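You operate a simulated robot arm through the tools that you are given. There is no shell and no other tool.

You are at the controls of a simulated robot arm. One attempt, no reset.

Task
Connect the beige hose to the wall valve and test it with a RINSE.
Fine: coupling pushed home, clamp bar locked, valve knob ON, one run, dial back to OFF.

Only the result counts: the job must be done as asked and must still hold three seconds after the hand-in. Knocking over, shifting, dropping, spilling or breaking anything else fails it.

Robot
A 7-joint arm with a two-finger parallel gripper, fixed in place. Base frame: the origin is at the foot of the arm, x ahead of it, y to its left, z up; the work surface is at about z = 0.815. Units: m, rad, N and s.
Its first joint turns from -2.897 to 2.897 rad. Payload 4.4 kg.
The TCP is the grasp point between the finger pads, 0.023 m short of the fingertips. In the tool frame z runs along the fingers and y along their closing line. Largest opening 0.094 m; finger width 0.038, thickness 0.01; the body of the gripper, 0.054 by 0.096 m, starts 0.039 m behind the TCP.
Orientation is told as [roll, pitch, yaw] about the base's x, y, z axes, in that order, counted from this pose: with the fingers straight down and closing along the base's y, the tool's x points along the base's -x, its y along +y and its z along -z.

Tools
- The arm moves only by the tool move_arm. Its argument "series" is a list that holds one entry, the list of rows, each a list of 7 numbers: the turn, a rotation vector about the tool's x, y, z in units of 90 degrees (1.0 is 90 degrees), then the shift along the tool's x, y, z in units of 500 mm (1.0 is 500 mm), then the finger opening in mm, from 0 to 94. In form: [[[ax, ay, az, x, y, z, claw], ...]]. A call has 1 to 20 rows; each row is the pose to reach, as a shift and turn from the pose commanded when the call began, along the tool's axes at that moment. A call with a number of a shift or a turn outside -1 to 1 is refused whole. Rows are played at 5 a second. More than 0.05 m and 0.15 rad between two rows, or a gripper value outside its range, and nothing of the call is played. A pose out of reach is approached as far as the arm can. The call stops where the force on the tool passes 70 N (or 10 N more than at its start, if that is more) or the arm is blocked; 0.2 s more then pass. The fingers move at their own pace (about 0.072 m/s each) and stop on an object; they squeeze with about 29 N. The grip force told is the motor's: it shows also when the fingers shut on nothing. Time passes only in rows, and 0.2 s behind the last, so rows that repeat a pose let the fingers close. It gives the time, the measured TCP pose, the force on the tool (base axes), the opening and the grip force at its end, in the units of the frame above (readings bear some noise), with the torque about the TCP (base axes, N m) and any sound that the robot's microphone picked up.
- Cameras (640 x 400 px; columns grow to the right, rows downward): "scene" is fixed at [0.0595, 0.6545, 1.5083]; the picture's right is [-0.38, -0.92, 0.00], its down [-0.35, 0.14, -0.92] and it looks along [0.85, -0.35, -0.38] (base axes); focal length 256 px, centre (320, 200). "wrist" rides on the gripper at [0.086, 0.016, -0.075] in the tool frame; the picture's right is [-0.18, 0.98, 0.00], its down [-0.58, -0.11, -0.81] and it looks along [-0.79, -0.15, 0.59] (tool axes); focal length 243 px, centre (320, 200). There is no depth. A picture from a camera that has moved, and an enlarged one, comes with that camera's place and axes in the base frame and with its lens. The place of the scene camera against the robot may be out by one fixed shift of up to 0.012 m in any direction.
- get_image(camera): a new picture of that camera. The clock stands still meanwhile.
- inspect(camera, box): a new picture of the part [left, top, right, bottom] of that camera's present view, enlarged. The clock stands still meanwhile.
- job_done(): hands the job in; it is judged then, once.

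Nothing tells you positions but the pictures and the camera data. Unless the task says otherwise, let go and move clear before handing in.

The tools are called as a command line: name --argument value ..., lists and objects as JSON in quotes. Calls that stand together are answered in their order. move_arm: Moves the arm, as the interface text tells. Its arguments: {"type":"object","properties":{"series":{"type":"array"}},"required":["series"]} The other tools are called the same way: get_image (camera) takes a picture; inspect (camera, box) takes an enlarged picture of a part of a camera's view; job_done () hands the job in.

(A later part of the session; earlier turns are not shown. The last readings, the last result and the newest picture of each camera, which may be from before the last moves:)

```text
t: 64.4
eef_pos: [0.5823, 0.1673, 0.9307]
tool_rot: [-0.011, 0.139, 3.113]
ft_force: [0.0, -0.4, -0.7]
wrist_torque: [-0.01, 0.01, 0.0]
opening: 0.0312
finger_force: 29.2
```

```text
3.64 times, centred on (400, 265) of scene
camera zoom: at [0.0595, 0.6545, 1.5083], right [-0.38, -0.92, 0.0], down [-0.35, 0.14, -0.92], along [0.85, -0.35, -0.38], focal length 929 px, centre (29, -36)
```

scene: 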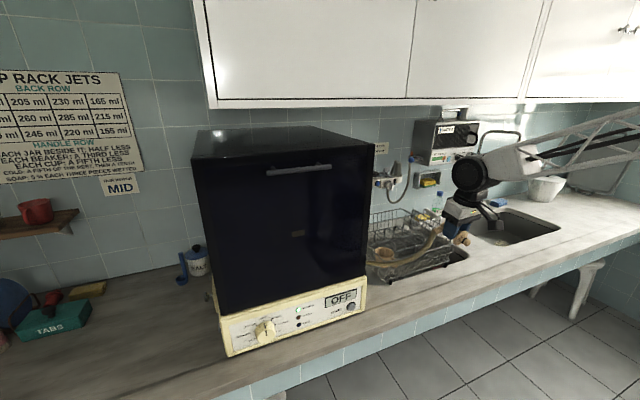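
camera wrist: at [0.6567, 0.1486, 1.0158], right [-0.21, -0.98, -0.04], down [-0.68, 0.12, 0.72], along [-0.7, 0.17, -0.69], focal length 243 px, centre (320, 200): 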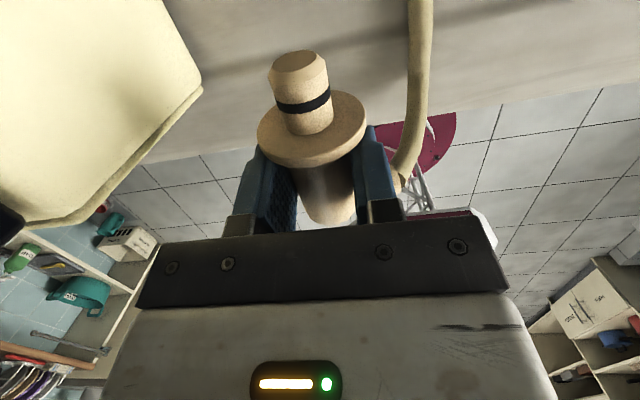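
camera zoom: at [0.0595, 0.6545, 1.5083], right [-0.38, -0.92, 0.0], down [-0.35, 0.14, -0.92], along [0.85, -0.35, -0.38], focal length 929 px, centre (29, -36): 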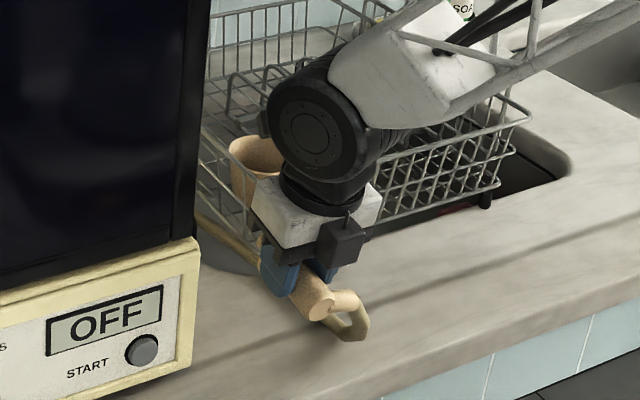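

move_arm --series '[[[0, 0, 0, 0, 0, 0.05, 20], [0, 0, 0, 0, 0, 0.1, 20], [0, 0, 0, 0, 0, 0.14, 20], [0, 0, 0, 0, 0, 0.155, 20], [0, 0, 0, 0, 0, 0.16, 20], [0, 0, 0, 0, 0, 0.16, 20]]]'

inspect --camera "scene" --box '[350, 230, 450, 330]'

```text
t: 65.8
eef_pos: [0.5947, 0.1682, 0.853]
tool_rot: [-0.013, 0.141, 3.113]
ft_force: [1.7, 4.3, 10.5]
wrist_torque: [-0.28, 0.32, -0.07]
opening: 0.0309
finger_force: 29.2
```

```text
4.00 times, centred on (400, 280) of scene
camera zoom: at [0.0595, 0.6545, 1.5083], right [-0.38, -0.92, 0.0], down [-0.35, 0.14, -0.92], along [0.85, -0.35, -0.38], focal length 1022 px, centre (0, -120)
```

zoom: 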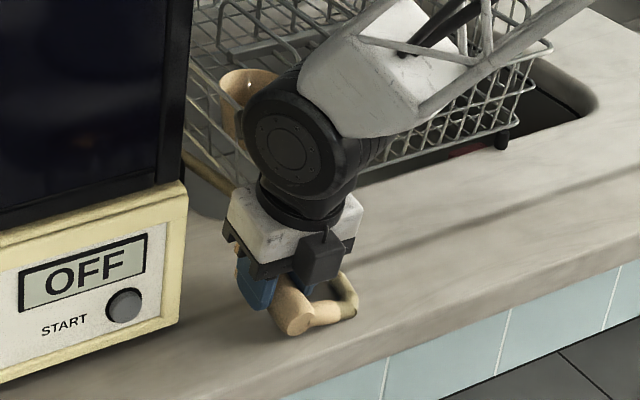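

move_arm --series '[[[0, 0, 0, 0, 0, 0, 36], [0, 0, 0, 0, 0, 0, 50], [0, 0, 0, 0, 0, 0, 66], [0, 0, 0, 0, 0, 0, 66], [0, 0, 0, 0, 0, -0.04, 66], [0, 0, 0, 0, 0, -0.1, 66], [0, 0, 0, 0, 0, -0.16, 66], [0, 0, 0, 0, 0, -0.2, 66], [0, 0, 0, 0, 0, -0.2, 66]]]'

get_image --camera "wrist"

inspect --camera "scene" --box '[350, 230, 450, 330]'

inspect --camera "wrist" --box '[230, 0, 470, 150]'

```text
t: 67.8
eef_pos: [0.5781, 0.1677, 0.95]
tool_rot: [-0.014, 0.138, 3.114]
ft_force: [-0.2, 0.2, 0.3]
wrist_torque: [-0.02, -0.03, 0.02]
opening: 0.0659
finger_force: 0.1
```

```text
taken
camera wrist: at [0.654, 0.1486, 1.0362], right [-0.21, -0.98, -0.04], down [-0.68, 0.12, 0.72], along [-0.7, 0.17, -0.69], focal length 243 px, centre (320, 200)
```

wrist: 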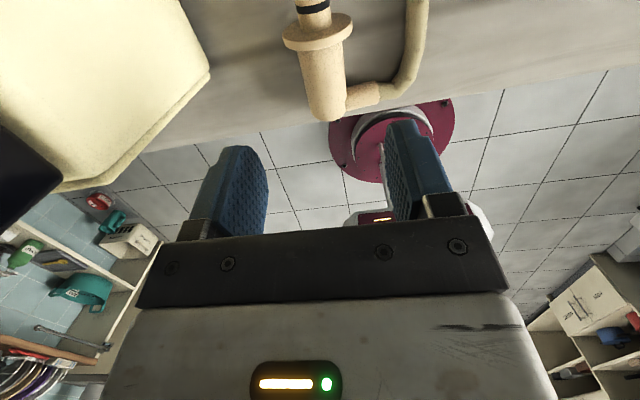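

```text
4.00 times, centred on (400, 280) of scene
camera zoom: at [0.0595, 0.6545, 1.5083], right [-0.38, -0.92, 0.0], down [-0.35, 0.14, -0.92], along [0.85, -0.35, -0.38], focal length 1022 px, centre (0, -120)
```

zoom: 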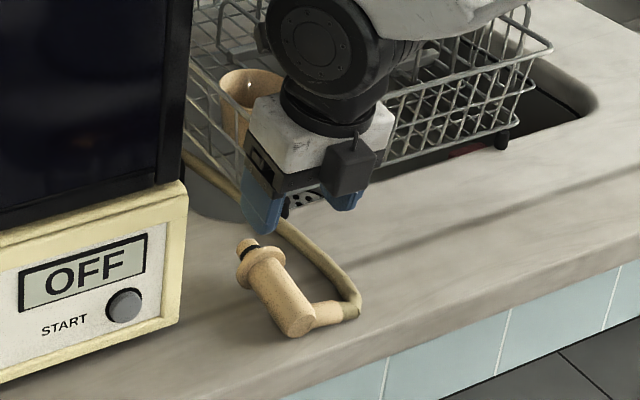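

```text
2.67 times, centred on (350, 75) of wrist
camera zoom: at [0.654, 0.1486, 1.0362], right [-0.21, -0.98, -0.04], down [-0.68, 0.12, 0.72], along [-0.7, 0.17, -0.69], focal length 647 px, centre (240, 533)
```

zoom: 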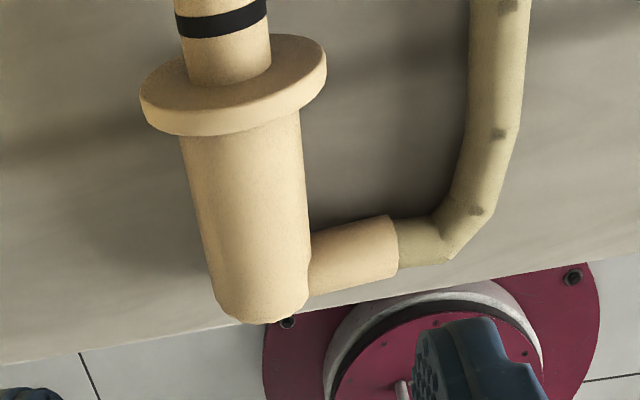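

The coupling lies flat again, a little further from the machine. I'll tilt the hand 25° more, hover over the neck, and check before regrasping.

move_arm --series '[[[0, 0.07, 0.006, -0.018, 0, 0.024, 66], [0, 0.14, 0.011, -0.035, 0.001, 0.048, 66], [0, 0.21, 0.016, -0.053, 0.001, 0.072, 66], [0, 0.278, 0.022, -0.07, 0.002, 0.097, 66], [0, 0.278, 0.022, -0.07, 0.002, 0.097, 66]]]'

get_image --camera "wrist"

inspect --camera "scene" --box '[350, 230, 450, 330]'

inspect --camera "wrist" --box '[230, 30, 470, 180]'

```text
t: 69.0
eef_pos: [0.5512, 0.1687, 0.8983]
tool_rot: [-0.03, 0.575, 3.067]
ft_force: [-0.7, 0.6, 0.5]
wrist_torque: [-0.01, -0.01, 0.0]
opening: 0.066
finger_force: 0.0
```

```text
taken
camera wrist: at [0.5826, 0.147, 1.0064], right [-0.21, -0.97, -0.12], down [-0.92, 0.15, 0.36], along [-0.33, 0.19, -0.92], focal length 243 px, centre (320, 200)
```

wrist: 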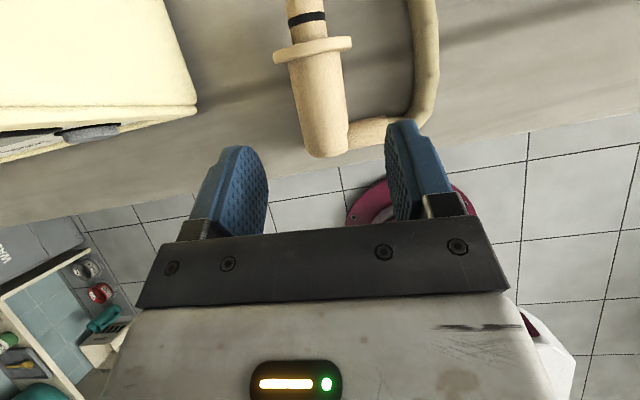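

```text
4.00 times, centred on (400, 280) of scene
camera zoom: at [0.0595, 0.6545, 1.5083], right [-0.38, -0.92, 0.0], down [-0.35, 0.14, -0.92], along [0.85, -0.35, -0.38], focal length 1022 px, centre (0, -120)
```

zoom: 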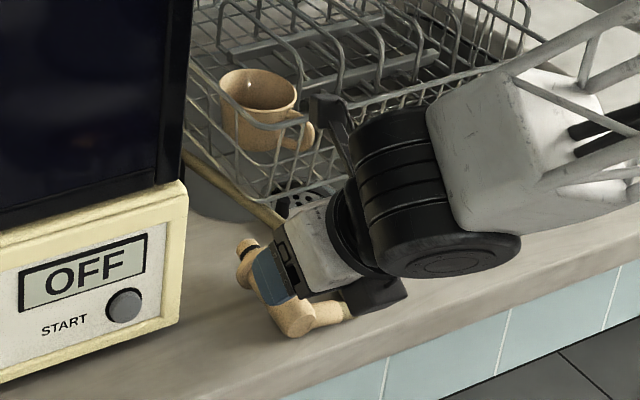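

```text
2.67 times, centred on (350, 105) of wrist
camera zoom: at [0.5826, 0.147, 1.0064], right [-0.21, -0.97, -0.12], down [-0.92, 0.15, 0.36], along [-0.33, 0.19, -0.92], focal length 647 px, centre (240, 453)
```

zoom: 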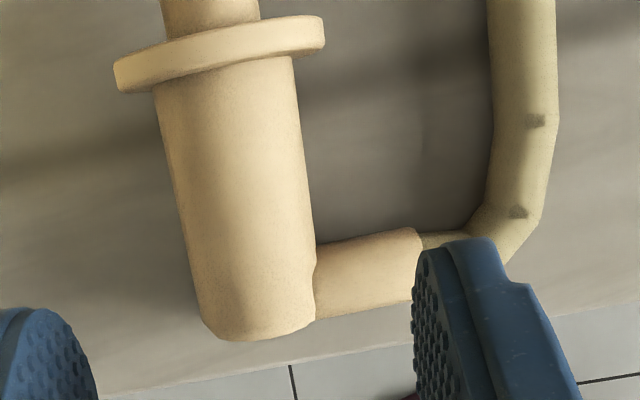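

move_arm --series '[[[0, 0, 0, -0.001, 0.0016, 0.04, 66], [0, 0, 0, -0.001, 0.0016, 0.08, 66], [0, 0, 0, -0.001, 0.0016, 0.105, 66], [0, 0, 0, -0.001, 0.0016, 0.121, 66], [0, 0, 0, -0.001, 0.0016, 0.121, 66]]]'

inspect --camera "scene" --box '[350, 230, 450, 330]'

get_image --camera "wrist"

```text
t: 69.8
eef_pos: [0.5815, 0.1666, 0.8656]
tool_rot: [-0.034, 0.588, 3.064]
ft_force: [1.6, -0.9, 8.3]
wrist_torque: [-0.28, -0.01, 0.02]
opening: 0.0664
finger_force: 0.4
stopped in row 3: the force on the tool passed its limit at 93 N (the readings are from after the stop); the commanded pose is now the measured one
```

```text
4.00 times, centred on (400, 280) of scene
camera zoom: at [0.0595, 0.6545, 1.5083], right [-0.38, -0.92, 0.0], down [-0.35, 0.14, -0.92], along [0.85, -0.35, -0.38], focal length 1022 px, centre (0, -120)
```

zoom: 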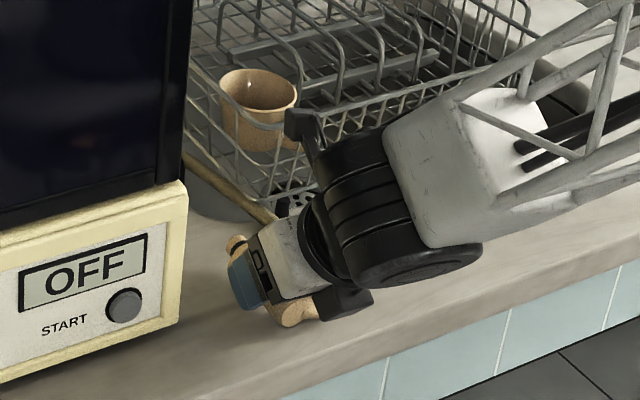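

```text
taken
camera wrist: at [0.6112, 0.146, 0.9738], right [-0.21, -0.97, -0.13], down [-0.92, 0.15, 0.35], along [-0.32, 0.19, -0.93], focal length 243 px, centre (320, 200)
```

wrist: 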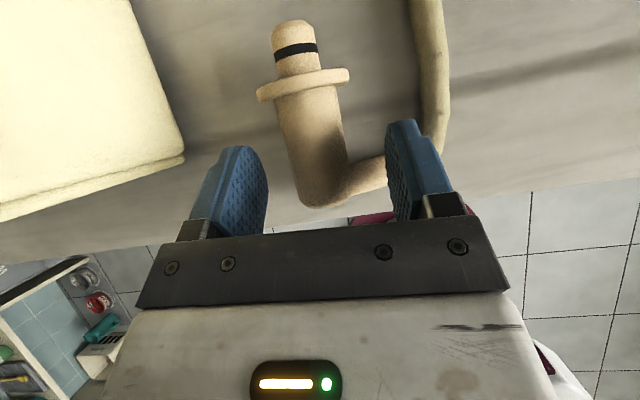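

A finger came down on the elbow because the slanted approach passes over it. I'll lift straight up, re-measure the coupling, and come down vertically instead.

move_arm --series '[[[0, 0, 0, 0.014, -0.0006, -0.021, 66], [0, 0, 0, 0.028, -0.0012, -0.042, 66], [0, 0, 0, 0.054, -0.0025, -0.084, 66], [0, 0, 0, 0.054, -0.0025, -0.084, 66]]]'

inspect --camera "wrist" --box '[220, 0, 480, 210]'

inspect --camera "scene" --box '[350, 230, 450, 330]'

```text
t: 70.8
eef_pos: [0.5797, 0.1674, 0.9133]
tool_rot: [-0.033, 0.584, 3.068]
ft_force: [0.1, 0.3, 0.1]
wrist_torque: [0.02, 0.0, 0.0]
opening: 0.0658
finger_force: 0.0
```

```text
1.90 times, centred on (350, 105) of wrist
camera zoom: at [0.6091, 0.146, 1.023], right [-0.21, -0.97, -0.13], down [-0.92, 0.15, 0.35], along [-0.32, 0.19, -0.93], focal length 462 px, centre (263, 381)
```

zoom: 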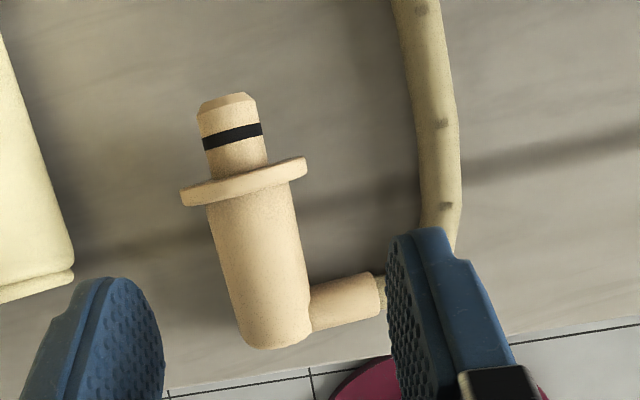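

```text
4.00 times, centred on (400, 280) of scene
camera zoom: at [0.0595, 0.6545, 1.5083], right [-0.38, -0.92, 0.0], down [-0.35, 0.14, -0.92], along [0.85, -0.35, -0.38], focal length 1022 px, centre (0, -120)
```

zoom: 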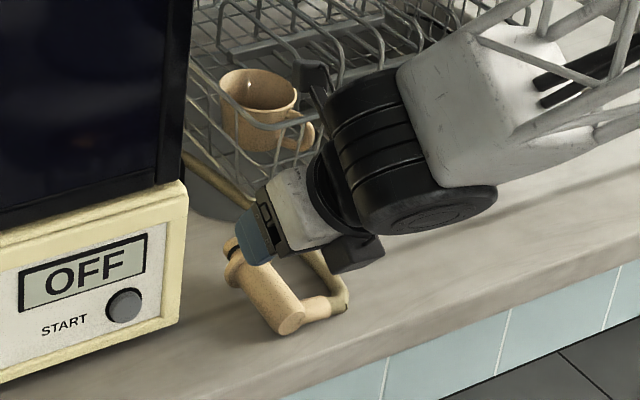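

move_arm --series '[[[0, 0, 0, 0.018, -0.0158, 0.0124, 66], [0, 0, 0, 0.0033, -0.0151, 0.0346, 66], [0, 0, 0, -0.0113, -0.0143, 0.0568, 66], [0, 0, 0, -0.026, -0.0136, 0.0789, 66], [0, 0, 0, -0.026, -0.0136, 0.0789, 66]]]'

inspect --camera "wrist" --box '[180, 0, 500, 250]'

inspect --camera "scene" --box '[360, 250, 430, 320]'

```text
t: 72.0
eef_pos: [0.592, 0.1729, 0.8742]
tool_rot: [-0.033, 0.586, 3.065]
ft_force: [-0.2, -0.5, -0.1]
wrist_torque: [0.01, 0.01, -0.03]
opening: 0.0662
finger_force: 0.0
```

```text
1.60 times, centred on (340, 125) of wrist
camera zoom: at [0.6211, 0.1531, 0.983], right [-0.21, -0.97, -0.13], down [-0.92, 0.15, 0.35], along [-0.32, 0.19, -0.93], focal length 388 px, centre (288, 320)
```

zoom: 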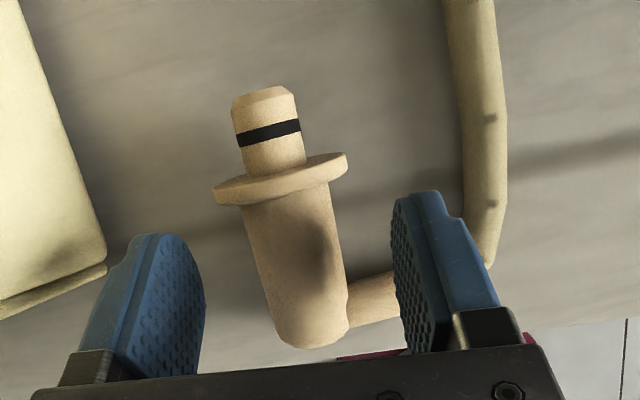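

```text
5.71 times, centred on (395, 285) of scene
camera zoom: at [0.0595, 0.6545, 1.5083], right [-0.38, -0.92, 0.0], down [-0.35, 0.14, -0.92], along [0.85, -0.35, -0.38], focal length 1460 px, centre (-109, -286)
```

zoom: 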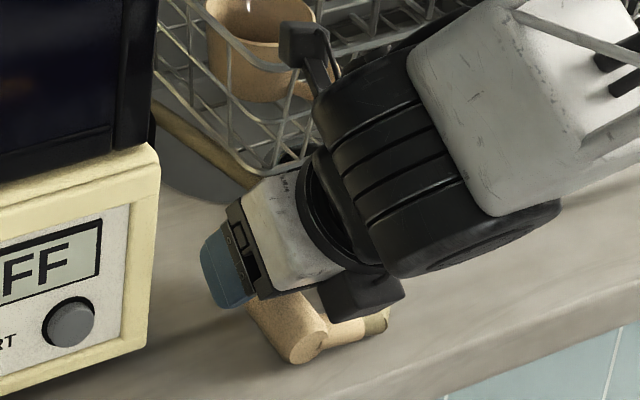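

move_arm --series '[[[0, 0, 0, -0.01, -0.002, 0.015, 66], [0, 0, 0, -0.02, -0.002, 0.03, 66], [0, 0, 0, -0.029, -0.002, 0.043, 66], [0, 0, 0, -0.029, -0.002, 0.043, 66]]]'

inspect --camera "wrist" --box '[180, 0, 500, 250]'

```text
t: 73.0
eef_pos: [0.5919, 0.1745, 0.8492]
tool_rot: [-0.032, 0.585, 3.067]
ft_force: [3.9, -0.1, 12.3]
wrist_torque: [-0.42, 0.14, 0.16]
opening: 0.0658
finger_force: 0.1
```

```text
1.60 times, centred on (340, 125) of wrist
camera zoom: at [0.6219, 0.1547, 0.9577], right [-0.21, -0.97, -0.13], down [-0.92, 0.15, 0.35], along [-0.32, 0.19, -0.93], focal length 388 px, centre (288, 320)
```

zoom: 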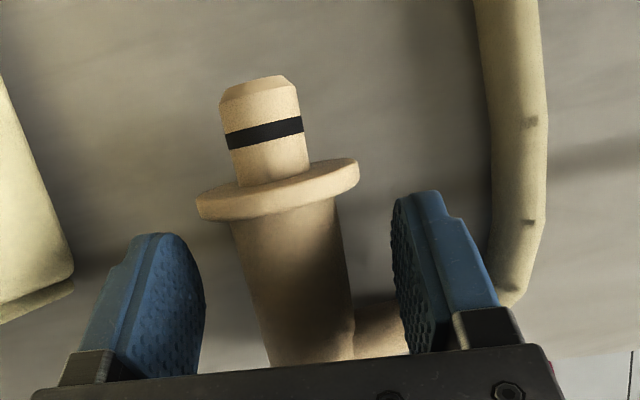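

move_arm --series '[[[0, 0, 0, 0.0042, 0, -0.0008, 66], [0, 0, 0, 0.0042, 0, -0.0008, 50], [0, 0, 0, 0.0042, 0, -0.0008, 40], [0, 0, 0, 0.0042, 0, -0.0008, 25], [0, 0, 0, 0.0042, 0, -0.0008, 20], [0, 0, 0, 0.0042, 0, -0.0008, 20]]]'

get_image --camera "wrist"

```text
t: 74.4
eef_pos: [0.593, 0.1751, 0.8493]
tool_rot: [-0.032, 0.586, 3.066]
ft_force: [0.9, -0.3, 0.7]
wrist_torque: [0.0, -0.03, 0.0]
opening: 0.0457
finger_force: 29.4
```

```text
taken
camera wrist: at [0.623, 0.1546, 0.9585], right [-0.21, -0.97, -0.13], down [-0.92, 0.15, 0.35], along [-0.32, 0.19, -0.93], focal length 243 px, centre (320, 200)
```

wrist: 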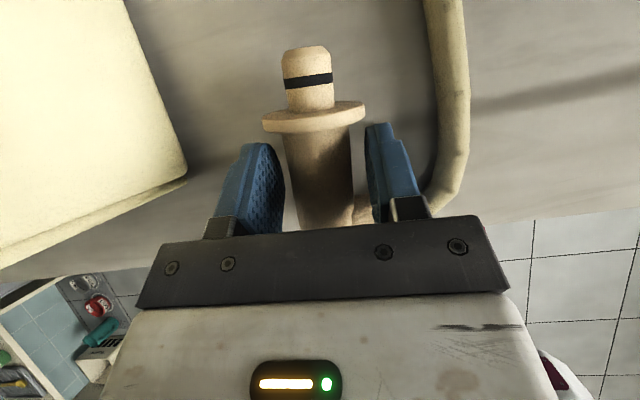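

inspect --camera "wrist" --box '[220, 20, 480, 240]'

inspect --camera "scene" --box '[360, 250, 430, 320]'

```text
1.82 times, centred on (350, 130) of wrist
camera zoom: at [0.623, 0.1546, 0.9585], right [-0.21, -0.97, -0.13], down [-0.92, 0.15, 0.35], along [-0.32, 0.19, -0.93], focal length 441 px, centre (266, 327)
```

zoom: 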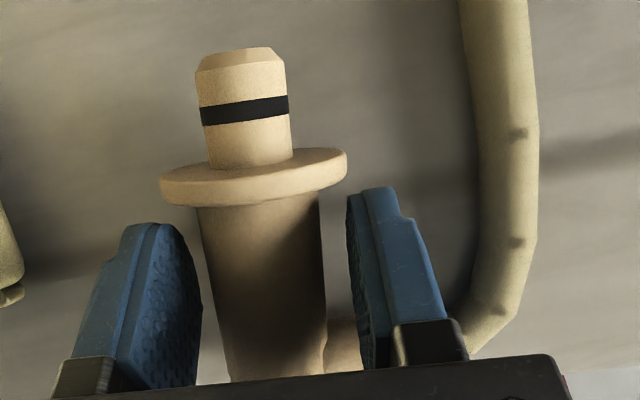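

```text
5.71 times, centred on (395, 285) of scene
camera zoom: at [0.0595, 0.6545, 1.5083], right [-0.38, -0.92, 0.0], down [-0.35, 0.14, -0.92], along [0.85, -0.35, -0.38], focal length 1460 px, centre (-109, -286)
```

zoom: 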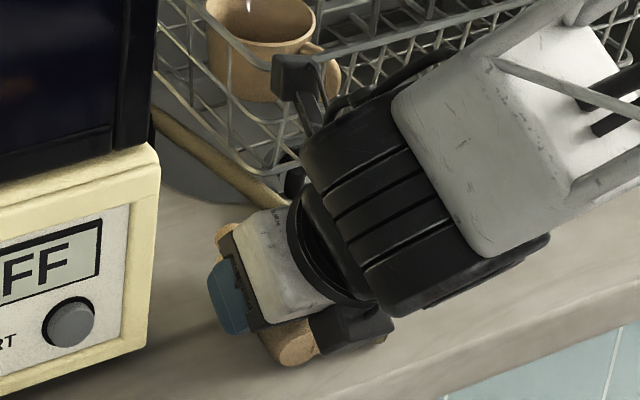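

The tilted grasp ended up on the flange (46 mm), so it's not usable. Better plan: grasp squarely with the hand in normal orientation, then approach the port from the left-front with a level hand, which keeps the wrist off its limit. I'll release and lift.

move_arm --series '[[[0, 0, 0, 0, 0, 0, 56], [0, 0, 0, 0, 0, 0, 70], [0, 0, 0, 0, 0, 0, 70], [0, 0, 0, 0.03, -0.001, -0.045, 70], [0, 0, 0, 0.06, -0.003, -0.09, 70], [0, 0, 0, 0.09, -0.005, -0.135, 70], [0, 0, 0, 0.11, -0.006, -0.167, 70], [0, 0, 0, 0.11, -0.006, -0.167, 70]]]'

get_image --camera "wrist"

inspect --camera "scene" --box '[350, 230, 450, 330]'

```text
t: 76.2
eef_pos: [0.5922, 0.1761, 0.9496]
tool_rot: [-0.033, 0.584, 3.067]
ft_force: [-0.7, -0.5, -0.5]
wrist_torque: [-0.03, -0.01, 0.01]
opening: 0.0701
finger_force: 0.0
```

```text
taken
camera wrist: at [0.6227, 0.155, 1.0585], right [-0.21, -0.97, -0.13], down [-0.92, 0.15, 0.35], along [-0.32, 0.19, -0.93], focal length 243 px, centre (320, 200)
```

wrist: 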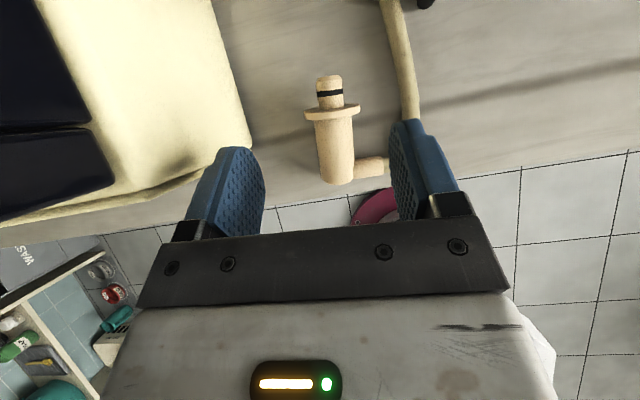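

```text
4.00 times, centred on (400, 280) of scene
camera zoom: at [0.0595, 0.6545, 1.5083], right [-0.38, -0.92, 0.0], down [-0.35, 0.14, -0.92], along [0.85, -0.35, -0.38], focal length 1022 px, centre (0, -120)
```

zoom: 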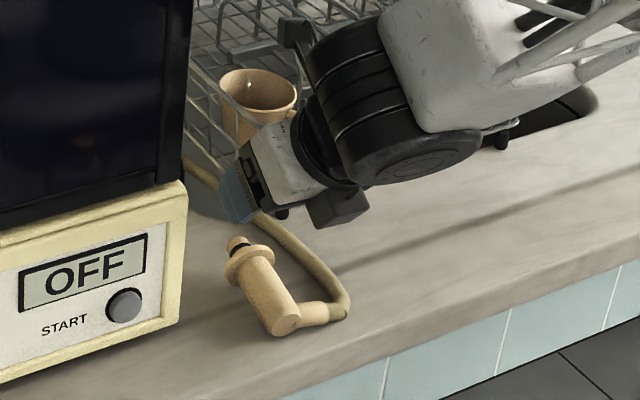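

move_arm --series '[[[0, -0.04, 0, 0.007, 0.033, -0.065, 70], [0, -0.08, 0, 0.014, 0.067, -0.13, 70], [0, -0.12, 0, 0.021, 0.1, -0.195, 70], [0, -0.16, 0, 0.028, 0.133, -0.26, 70], [0, -0.2, 0, 0.034, 0.167, -0.325, 70], [0, -0.24, 0, 0.041, 0.2, -0.39, 70], [0, -0.284, 0, 0.048, 0.233, -0.455, 70], [0, -0.284, 0, 0.048, 0.233, -0.455, 70]]]'

move_arm --series '[[[0, 0, 0.09, 0, 0, 0, 70], [0, 0, 0.18, 0, 0, 0, 70], [0, 0, 0.27, 0, 0, 0, 70], [0, 0, 0.36, 0, 0, 0, 70], [0, 0, 0.45, 0, 0, 0, 70], [0, 0, 0.54, 0, 0, 0, 70], [0, 0, 0.63, 0, 0, 0, 70], [0, 0, 0.72, 0, 0, 0, 70], [0, 0, 0.81, 0, 0, 0, 70], [0, 0, 0.9, 0, 0, 0, 70], [0, 0, 0.98, 0, 0, 0, 70], [0, 0, 0.98, 0, 0, 0, 70]]]'

move_arm --series '[[[0, 0, 0.09, 0, 0, 0, 70], [0, 0, 0.18, 0, 0, 0, 70], [0, 0, 0.27, 0, 0, 0, 70], [0, 0, 0.36, 0, 0, 0, 70], [0, 0, 0.45, 0, 0, 0, 70], [0, 0, 0.54, 0, 0, 0, 70], [0, 0, 0.63, 0, 0, 0, 70], [0, 0, 0.72, 0, 0, 0, 70], [0, 0, 0.81, 0, 0, 0, 70], [0, 0, 0.9, 0, 0, 0, 70], [0, 0, 0.97, 0, 0, 0, 70], [0, 0, 0.97, 0, 0, 0, 70]]]'

```text
t: 78.0
eef_pos: [0.4805, 0.0602, 1.1485]
tool_rot: [-0.028, 0.137, 3.081]
ft_force: [0.3, 0.3, 0.5]
wrist_torque: [0.01, 0.01, 0.02]
opening: 0.0699
finger_force: 0.1
```

```text
t: 80.6
eef_pos: [0.48, 0.0604, 1.1494]
tool_rot: [-0.138, -0.024, 1.542]
ft_force: [0.1, -0.1, -0.6]
wrist_torque: [0.01, -0.01, -0.05]
opening: 0.0699
finger_force: 0.0
```

```text
t: 83.2
eef_pos: [0.48, 0.0604, 1.1494]
tool_rot: [0.017, -0.141, 0.019]
ft_force: [1.2, -0.3, 0.2]
wrist_torque: [0.02, -0.02, 0.01]
opening: 0.0701
finger_force: 0.0
```

move_arm --series '[[[0, 0.03, 0, 0.014, -0.04, -0.049, 70], [0, 0.06, 0, 0.028, -0.08, -0.098, 70], [0, 0.09, 0, 0.042, -0.12, -0.147, 70], [0, 0.09, 0, 0.042, -0.12, -0.147, 70]]]'

move_arm --series '[[[0, 0, -0.09, 0, 0, 0, 70], [0, 0, -0.18, 0, 0, 0, 70], [0, 0, -0.27, 0, 0, 0, 70], [0, 0, -0.36, 0, 0, 0, 70], [0, 0, -0.45, 0, 0, 0, 70], [0, 0, -0.54, 0, 0, 0, 70], [0, 0, -0.63, 0, 0, 0, 70], [0, 0, -0.72, 0, 0, 0, 70], [0, 0, -0.81, 0, 0, 0, 70], [0, 0, -0.9, 0, 0, 0, 70], [0, 0, -0.985, 0, 0, 0, 70], [0, 0, -0.985, 0, 0, 0, 70]]]'

move_arm --series '[[[0, 0.085, 0, 0, 0, 0, 70], [0, 0.17, 0, 0, 0, 0, 70], [0, 0.255, 0, 0, 0, 0, 70], [0, 0.34, 0, 0, 0, 0, 70], [0, 0.425, 0, 0, 0, 0, 70], [0, 0.51, 0, 0, 0, 0, 70], [0, 0.595, 0, 0, 0, 0, 70], [0, 0.68, 0, 0, 0, 0, 70], [0, 0.765, 0, 0, 0, 0, 70], [0, 0.85, 0, 0, 0, 0, 70], [0, 0.93, 0, 0, 0, 0, 70], [0, 1.0, 0, 0, 0, 0, 70], [0, 1.0, 0, 0, 0, 0, 70]]]'

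get_image --camera "scene"

get_image --camera "wrist"

```text
t: 84.2
eef_pos: [0.4512, -0.0017, 1.2183]
tool_rot: [0.018, 0.001, 0.02]
ft_force: [-0.2, 0.7, 0.5]
wrist_torque: [0.01, 0.0, -0.01]
opening: 0.0697
finger_force: 0.1
```

```text
t: 86.8
eef_pos: [0.4496, -0.0029, 1.218]
tool_rot: [0.002, -0.016, 1.568]
ft_force: [-0.2, 0.2, 0.1]
wrist_torque: [-0.03, 0.02, 0.01]
opening: 0.0699
finger_force: 0.0
```

```text
t: 89.6
eef_pos: [0.45, -0.0023, 1.2179]
tool_rot: [0.07, 1.555, 1.639]
ft_force: [0.0, -0.5, 0.0]
wrist_torque: [-0.03, -0.02, -0.05]
opening: 0.07
finger_force: 0.1
```

```text
taken
```

scene: 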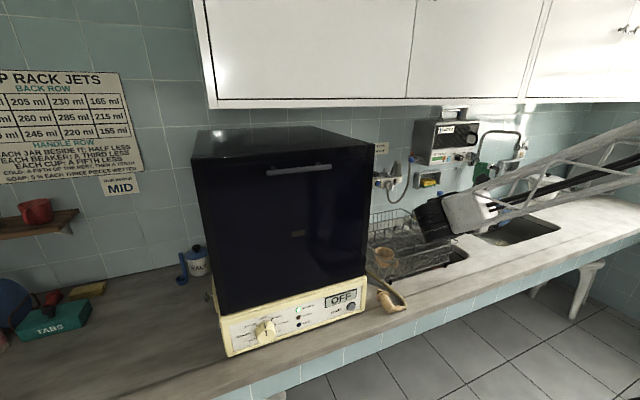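

```text
taken
camera wrist: at [0.435, 0.0716, 1.3051], right [-0.98, 0.01, -0.18], down [0.11, 0.81, -0.57], along [0.15, -0.58, -0.8], focal length 243 px, centre (320, 200)
```

wrist: 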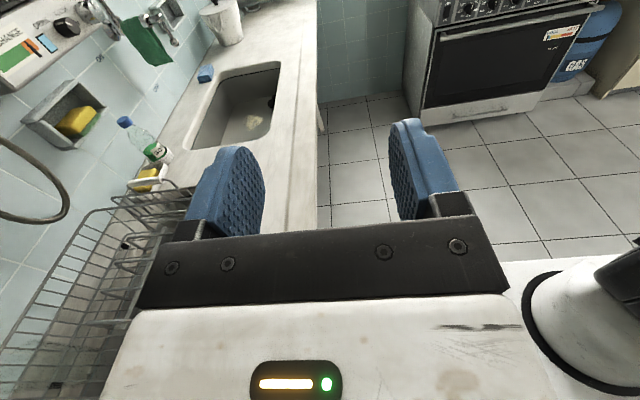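

move_arm --series '[[[0.0625, 0, 0, 0.008, -0.075, 0.004, 70], [0.125, 0, 0, 0.016, -0.15, 0.009, 70], [0.1875, 0, 0, 0.024, -0.225, 0.013, 70], [0.25, 0, 0, 0.032, -0.3, 0.018, 70], [0.3125, 0, 0, 0.04, -0.375, 0.022, 70], [0.375, 0, 0, 0.048, -0.45, 0.027, 70], [0.4375, 0, 0, 0.056, -0.525, 0.031, 70], [0.5, 0, 0, 0.064, -0.6, 0.036, 70], [0.5, 0, 0, 0.064, -0.6, 0.036, 70]]]'

get_image --camera "scene"

get_image --camera "wrist"

```text
t: 91.6
eef_pos: [0.7511, -0.0213, 1.2498]
tool_rot: [-0.703, 1.554, 1.648]
ft_force: [0.2, -0.1, 0.6]
wrist_torque: [-0.05, 0.0, 0.02]
opening: 0.07
finger_force: 0.1
```

```text
taken
```

scene: 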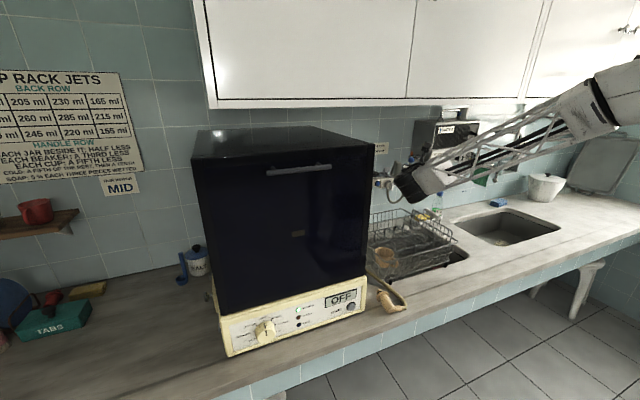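

```text
taken
camera wrist: at [0.6864, 0.0183, 1.3364], right [-0.7, -0.69, -0.19], down [-0.49, 0.66, -0.57], along [0.52, -0.3, -0.8], focal length 243 px, centre (320, 200)
```

wrist: 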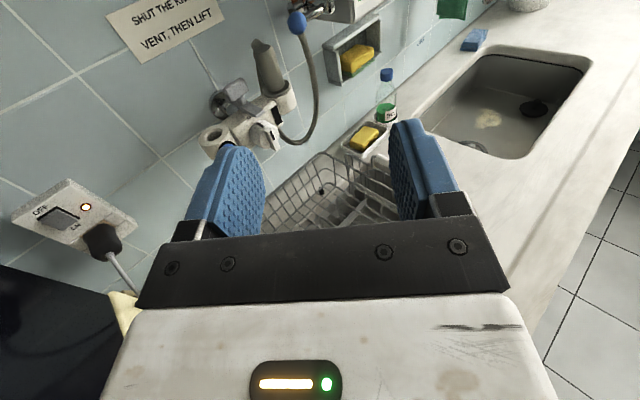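

move_arm --series '[[[0, 0, 0, -0.014, -0.054, 0.06, 70], [0, 0, 0, -0.028, -0.108, 0.119, 70], [0, 0, 0, -0.043, -0.162, 0.179, 70], [0, 0, 0, -0.057, -0.217, 0.238, 70], [0, 0, 0, -0.071, -0.271, 0.298, 70], [0, 0, 0, -0.086, -0.325, 0.357, 70], [0, 0, 0, -0.1, -0.379, 0.417, 70], [0, 0, 0, -0.1, -0.379, 0.417, 70]]]'

get_image --camera "wrist"

inspect --camera "scene" --box '[360, 130, 460, 210]'

```text
t: 93.4
eef_pos: [1.0313, -0.0349, 1.1983]
tool_rot: [-0.733, 1.554, 1.619]
ft_force: [-0.7, 0.0, 0.0]
wrist_torque: [0.01, 0.06, -0.02]
opening: 0.07
finger_force: 0.1
```

```text
taken
camera wrist: at [0.9681, 0.0064, 1.2851], right [-0.7, -0.69, -0.2], down [-0.49, 0.66, -0.57], along [0.52, -0.3, -0.8], focal length 243 px, centre (320, 200)
```

wrist: 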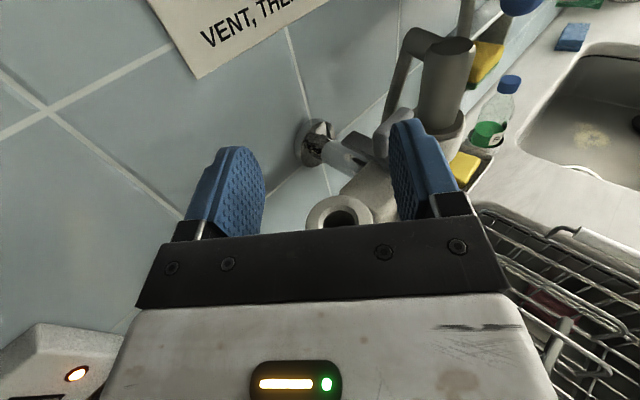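

```text
5.00 times, centred on (410, 170) of scene
camera zoom: at [0.0595, 0.6545, 1.5083], right [-0.38, -0.92, 0.0], down [-0.35, 0.14, -0.92], along [0.85, -0.35, -0.38], focal length 1278 px, centre (-130, 350)
```

zoom: 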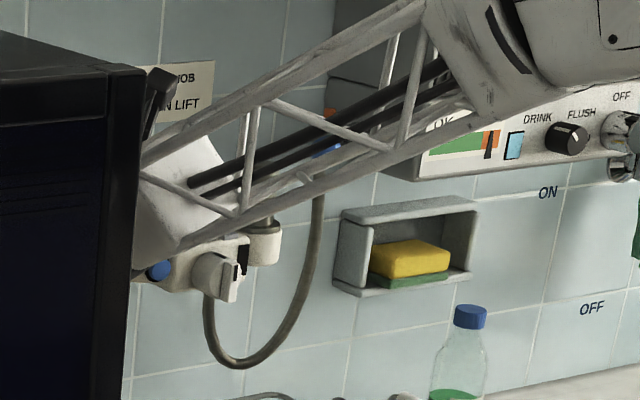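

move_arm --series '[[[0, 0, 0, -0.03, 0, 0, 70], [0, 0, 0, -0.06, 0, 0, 70], [0, 0, 0, -0.08, 0, 0, 70], [0, 0, 0, -0.08, 0, 0, 70]]]'

inspect --camera "wrist" --box '[180, 60, 480, 250]'

get_image --camera "wrist"

```text
t: 94.4
eef_pos: [1.0316, -0.0344, 1.1583]
tool_rot: [-0.703, 1.555, 1.651]
ft_force: [-0.8, 0.3, -0.6]
wrist_torque: [-0.03, -0.01, 0.01]
opening: 0.0699
finger_force: 0.0
```

```text
2.11 times, centred on (330, 155) of wrist
camera zoom: at [0.9681, 0.0061, 1.2452], right [-0.7, -0.69, -0.19], down [-0.49, 0.66, -0.57], along [0.52, -0.3, -0.8], focal length 511 px, centre (299, 295)
```

zoom: 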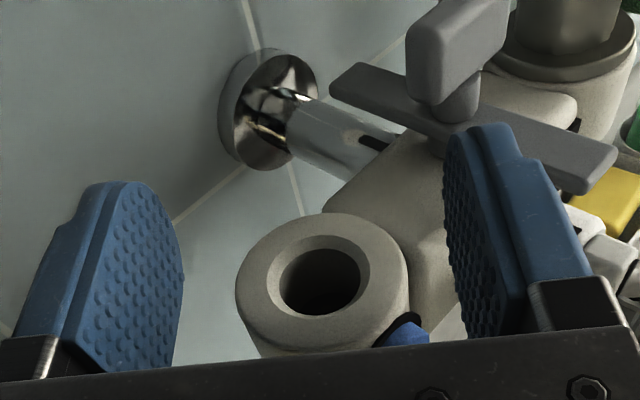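

```text
taken
camera wrist: at [0.9681, 0.0061, 1.2452], right [-0.7, -0.69, -0.19], down [-0.49, 0.66, -0.57], along [0.52, -0.3, -0.8], focal length 243 px, centre (320, 200)
```

wrist: 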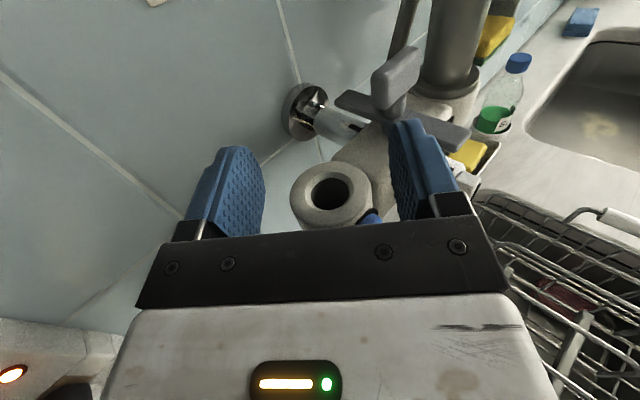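

This approach works: the arm reaches the exact place pose with no limits, and the wrist camera sees the port between the fingers at tool z ≈ 0.017, y ≈ 0.001. Now I'll retrace the path and pick up the coupling with the hand in normal orientation.

move_arm --series '[[[0, 0, 0, 0.09, 0, 0, 70], [0, 0, 0, 0.18, 0, 0, 70], [0, 0, 0, 0.18, 0.054, -0.06, 70], [0, 0, 0, 0.18, 0.108, -0.119, 70], [0, 0, 0, 0.18, 0.162, -0.179, 70], [0, 0, 0, 0.18, 0.217, -0.238, 70], [0, 0, 0, 0.18, 0.271, -0.298, 70], [0, 0, 0, 0.18, 0.325, -0.357, 70], [0, 0, 0, 0.18, 0.379, -0.417, 70], [0, 0, 0, 0.18, 0.379, -0.417, 70]]]'

move_arm --series '[[[-0.0625, 0, 0, -0.008, 0.05, -0.05, 70], [-0.125, 0, 0, -0.016, 0.1, -0.1, 70], [-0.1875, 0, 0, -0.024, 0.15, -0.15, 70], [-0.25, 0, 0, -0.032, 0.2, -0.2, 70], [-0.3125, 0, 0, -0.04, 0.25, -0.25, 70], [-0.375, 0, 0, -0.048, 0.3, -0.3, 70], [-0.4375, 0, 0, -0.056, 0.35, -0.35, 70], [-0.5, 0, 0, -0.064, 0.4, -0.4, 70], [-0.5, 0, 0, -0.064, 0.4, -0.44, 70], [-0.5, 0, 0, -0.064, 0.4, -0.44, 70]]]'

```text
t: 96.6
eef_pos: [0.7498, -0.0212, 1.2499]
tool_rot: [-0.714, 1.552, 1.639]
ft_force: [0.7, -0.3, -0.3]
wrist_torque: [0.02, 0.0, -0.02]
opening: 0.0702
finger_force: 0.1
```

```text
t: 98.8
eef_pos: [0.4524, -0.0041, 1.2169]
tool_rot: [0.082, 1.554, 1.649]
ft_force: [-0.5, -0.5, -0.1]
wrist_torque: [0.0, 0.0, 0.0]
opening: 0.0701
finger_force: 0.0
```

move_arm --series '[[[0, -0.085, 0, 0, 0, 0, 70], [0, -0.17, 0, 0, 0, 0, 70], [0, -0.255, 0, 0, 0, 0, 70], [0, -0.34, 0, 0, 0, 0, 70], [0, -0.425, 0, 0, 0, 0, 70], [0, -0.51, 0, 0, 0, 0, 70], [0, -0.595, 0, 0, 0, 0, 70], [0, -0.68, 0, 0, 0, 0, 70], [0, -0.765, 0, 0, 0, 0, 70], [0, -0.85, 0, 0, 0, 0, 70], [0, -0.93, 0, 0, 0, 0, 70], [0, -1.0, 0, 0, 0, 0, 70], [0, -1.0, 0, 0, 0, 0, 70]]]'

move_arm --series '[[[0, 0, 0.09, 0, 0, 0, 70], [0, 0, 0.18, 0, 0, 0, 70], [0, 0, 0.27, 0, 0, 0, 70], [0, 0, 0.36, 0, 0, 0, 70], [0, 0, 0.45, 0, 0, 0, 70], [0, 0, 0.54, 0, 0, 0, 70], [0, 0, 0.63, 0, 0, 0, 70], [0, 0, 0.72, 0, 0, 0, 70], [0, 0, 0.81, 0, 0, 0, 70], [0, 0, 0.9, 0, 0, 0, 70], [0, 0, 0.985, 0, 0, 0, 70], [0, 0, 0.985, 0, 0, 0, 70]]]'

```text
t: 101.6
eef_pos: [0.453, -0.0063, 1.2185]
tool_rot: [0.003, -0.017, 1.567]
ft_force: [0.9, 1.0, 0.0]
wrist_torque: [-0.01, 0.0, 0.0]
opening: 0.0703
finger_force: 0.0
```

```text
t: 104.2
eef_pos: [0.4537, -0.0059, 1.2174]
tool_rot: [0.016, 0.001, 0.018]
ft_force: [-0.2, 0.1, 0.0]
wrist_torque: [-0.02, 0.01, 0.01]
opening: 0.0699
finger_force: 0.1
```

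move_arm --series '[[[0, 0, 0, -0.024, 0.05, 0.056, 70], [0, 0, 0, -0.049, 0.1, 0.113, 70], [0, 0, 0, -0.073, 0.15, 0.169, 70], [0, 0, 0, -0.098, 0.2, 0.226, 70], [0, 0, 0, -0.122, 0.25, 0.282, 70], [0, 0, 0, -0.147, 0.3, 0.338, 70], [0, 0, 0, -0.172, 0.352, 0.395, 70], [0, 0, 0, -0.172, 0.352, 0.395, 70]]]'

get_image --camera "wrist"

inspect --camera "wrist" --box '[230, 40, 420, 220]'

```text
t: 106.0
eef_pos: [0.5354, 0.1749, 1.0222]
tool_rot: [0.017, -0.001, 0.021]
ft_force: [-0.3, -0.3, 0.2]
wrist_torque: [0.01, 0.02, -0.01]
opening: 0.0697
finger_force: 0.0
```

```text
taken
camera wrist: at [0.4492, 0.1877, 1.097], right [0.16, 0.99, 0.02], down [0.58, -0.11, 0.8], along [0.79, -0.12, -0.59], focal length 243 px, centre (320, 200)
```

wrist: 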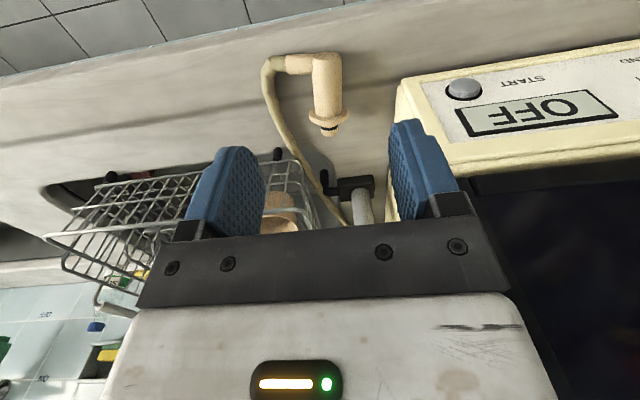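

```text
2.22 times, centred on (325, 130) of wrist
camera zoom: at [0.4492, 0.1877, 1.097], right [0.16, 0.99, 0.02], down [0.58, -0.11, 0.8], along [0.79, -0.12, -0.59], focal length 539 px, centre (309, 356)
```

zoom: 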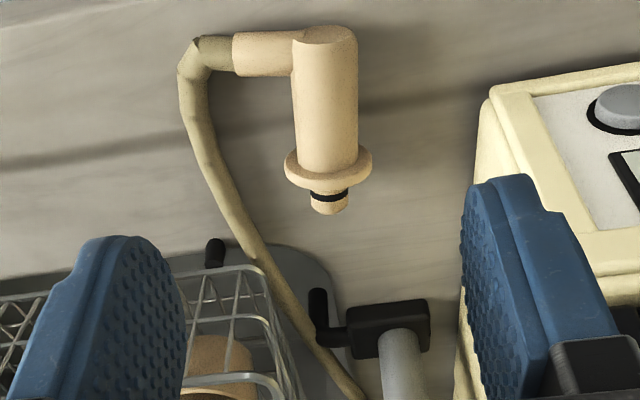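

move_arm --series '[[[0, -0.03, 0.03, -0.036, 0, 0.068, 70], [0, -0.06, 0.06, -0.072, 0, 0.136, 70], [0, -0.089, 0.0885, -0.1077, -0.001, 0.205, 66], [0, -0.089, 0.0885, -0.1077, -0.001, 0.205, 66]]]'

get_image --camera "wrist"

inspect --camera "wrist" --box '[220, 20, 420, 230]'

inspect --camera "scene" --box '[350, 230, 450, 330]'

```text
t: 107.0
eef_pos: [0.5891, 0.1757, 0.9209]
tool_rot: [0.027, -0.137, -0.122]
ft_force: [0.8, 0.1, -0.4]
wrist_torque: [-0.02, 0.0, 0.01]
opening: 0.066
finger_force: 0.0
```

```text
taken
camera wrist: at [0.4966, 0.2024, 0.9829], right [0.3, 0.95, 0.05], down [0.45, -0.19, 0.87], along [0.84, -0.24, -0.48], focal length 243 px, centre (320, 200)
```

wrist: 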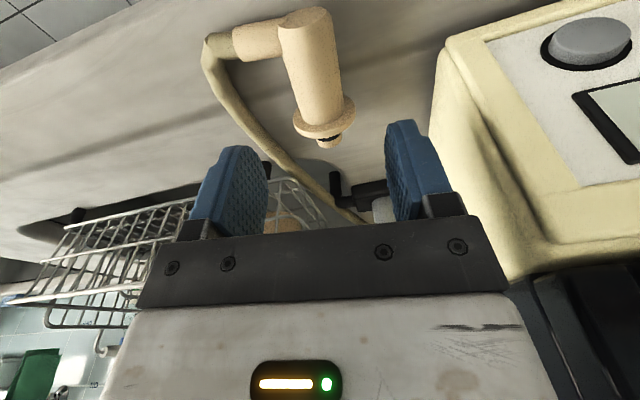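

```text
1.90 times, centred on (320, 125) of wrist
camera zoom: at [0.4966, 0.2024, 0.9829], right [0.3, 0.95, 0.05], down [0.45, -0.19, 0.87], along [0.84, -0.24, -0.48], focal length 462 px, centre (320, 343)
```

zoom: 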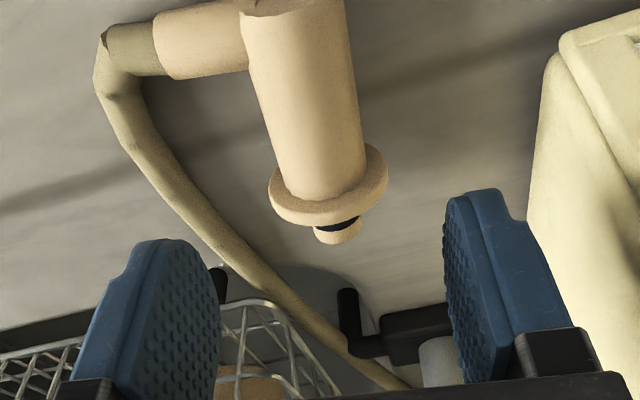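

```text
4.00 times, centred on (400, 280) of scene
camera zoom: at [0.0595, 0.6545, 1.5083], right [-0.38, -0.92, 0.0], down [-0.35, 0.14, -0.92], along [0.85, -0.35, -0.38], focal length 1022 px, centre (0, -120)
```

zoom: 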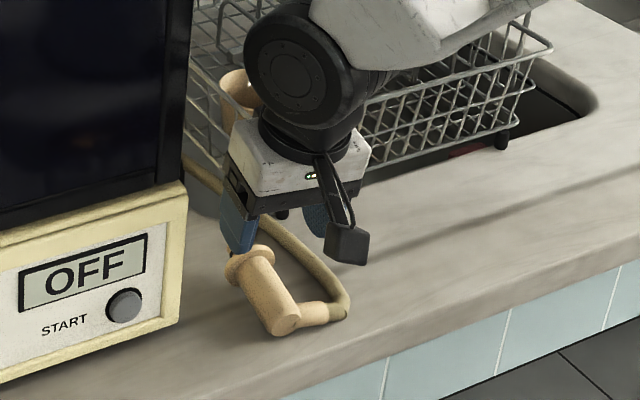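

move_arm --series '[[[0, 0, 0, 0.001, -0.001, 0.05, 66], [0, 0, 0, 0.001, -0.002, 0.1, 66], [0, 0, 0, 0.002, -0.003, 0.13, 66], [0, 0, 0, 0.002, -0.003, 0.146, 66], [0, 0, 0, 0.002, -0.003, 0.146, 66]]]'

get_image --camera "wrist"

```text
t: 108.2
eef_pos: [0.5989, 0.1772, 0.8484]
tool_rot: [0.028, -0.135, -0.12]
ft_force: [-0.2, -0.2, -0.1]
wrist_torque: [-0.01, 0.0, 0.01]
opening: 0.066
finger_force: 0.0
```

```text
taken
camera wrist: at [0.505, 0.2027, 0.9106], right [0.3, 0.95, 0.05], down [0.45, -0.19, 0.87], along [0.84, -0.24, -0.48], focal length 243 px, centre (320, 200)
```

wrist: 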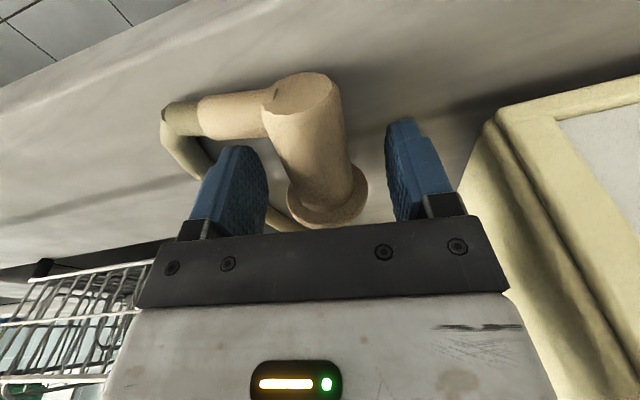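

Clean descent with no force. Closing on the body.

move_arm --series '[[[0, 0, 0, 0, 0, 0, 50], [0, 0, 0, 0, 0, 0, 40], [0, 0, 0, 0, 0, 0, 25], [0, 0, 0, 0, 0, 0, 20], [0, 0, 0, 0, 0, 0, 20], [0, 0, 0, 0, 0, 0, 20]]]'

get_image --camera "wrist"

```text
t: 109.6
eef_pos: [0.5976, 0.1759, 0.8481]
tool_rot: [0.026, -0.135, -0.122]
ft_force: [1.4, 3.5, 9.8]
wrist_torque: [-0.03, 0.35, -0.16]
opening: 0.0285
finger_force: 29.0
```

```text
taken
camera wrist: at [0.5051, 0.2027, 0.9108], right [0.3, 0.95, 0.05], down [0.45, -0.19, 0.87], along [0.84, -0.24, -0.48], focal length 243 px, centre (320, 200)
```

wrist: 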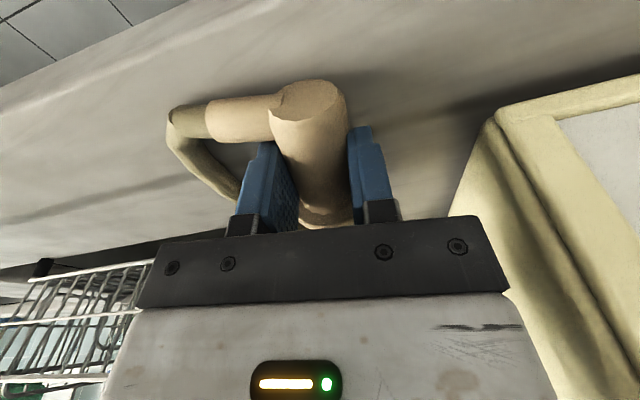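

move_arm --series '[[[0, 0, 0, 0, 0, 0, 45], [0, 0, 0, 0, 0, 0, 60], [0, 0, 0, 0, 0, 0, 60], [0, 0, 0, 0, 0, 0, 60]]]'

inspect --camera "wrist" --box '[150, 50, 400, 240]'

inspect --camera "scene" --box '[360, 250, 430, 320]'

```text
t: 110.6
eef_pos: [0.5967, 0.177, 0.8503]
tool_rot: [0.026, -0.135, -0.123]
ft_force: [-0.5, 0.1, 0.2]
wrist_torque: [0.0, 0.01, -0.01]
opening: 0.0599
finger_force: 0.0
```

```text
2.11 times, centred on (275, 145) of wrist
camera zoom: at [0.505, 0.2026, 0.9106], right [0.3, 0.95, 0.05], down [0.45, -0.19, 0.87], along [0.84, -0.24, -0.48], focal length 511 px, centre (415, 316)
```

zoom: 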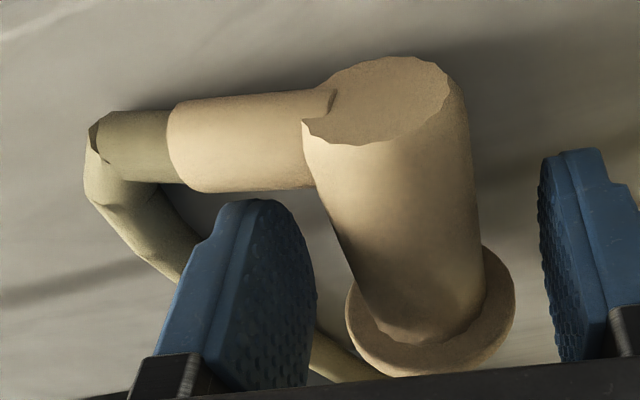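

```text
5.71 times, centred on (395, 285) of scene
camera zoom: at [0.0595, 0.6545, 1.5083], right [-0.38, -0.92, 0.0], down [-0.35, 0.14, -0.92], along [0.85, -0.35, -0.38], focal length 1460 px, centre (-109, -286)
```

zoom: 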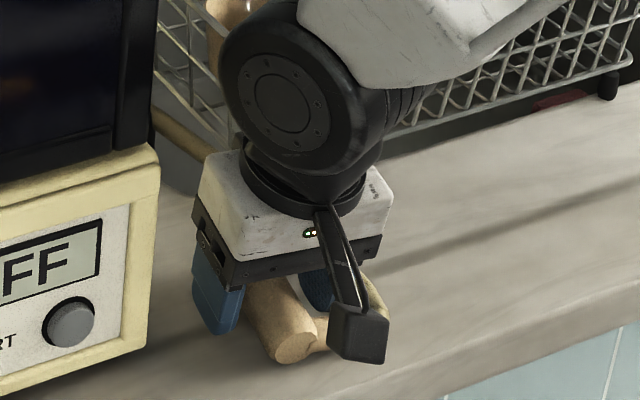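

move_arm --series '[[[0, 0, 0, 0, -0.002, 0.006, 60], [0, 0, 0, 0, -0.002, 0.01, 60], [0, 0, 0, 0, -0.002, 0.01, 60]]]'

move_arm --series '[[[0, 0, 0, 0, 0, 0, 46], [0, 0, 0, 0, 0, 0, 38], [0, 0, 0, 0, 0, 0, 30], [0, 0, 0, 0, 0, 0, 20], [0, 0, 0, 0, 0, 0, 20], [0, 0, 0, 0, 0, 0, 20]]]'

inspect --camera "wrist" --box '[150, 50, 400, 240]'

```text
t: 111.4
eef_pos: [0.5975, 0.1751, 0.8439]
tool_rot: [0.026, -0.138, -0.12]
ft_force: [-0.2, 0.8, 0.3]
wrist_torque: [0.02, 0.02, 0.02]
opening: 0.0599
finger_force: 0.0
```

```text
t: 112.8
eef_pos: [0.5996, 0.1751, 0.8423]
tool_rot: [0.025, -0.136, -0.122]
ft_force: [-0.4, 0.3, 2.8]
wrist_torque: [-0.07, 0.09, -0.1]
opening: 0.0313
finger_force: 29.3
```

```text
2.11 times, centred on (275, 145) of wrist
camera zoom: at [0.5057, 0.2019, 0.9055], right [0.3, 0.95, 0.05], down [0.45, -0.19, 0.87], along [0.84, -0.24, -0.48], focal length 511 px, centre (415, 316)
```

zoom: 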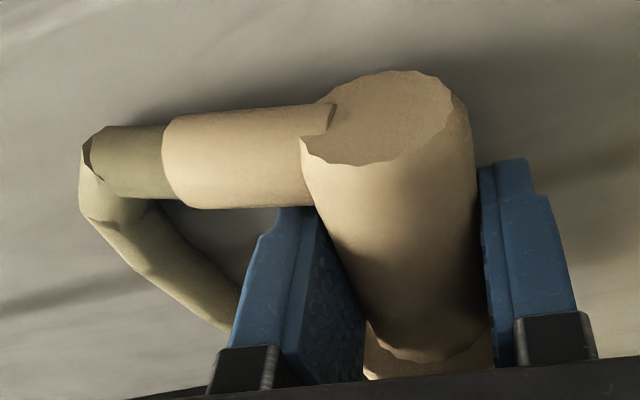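

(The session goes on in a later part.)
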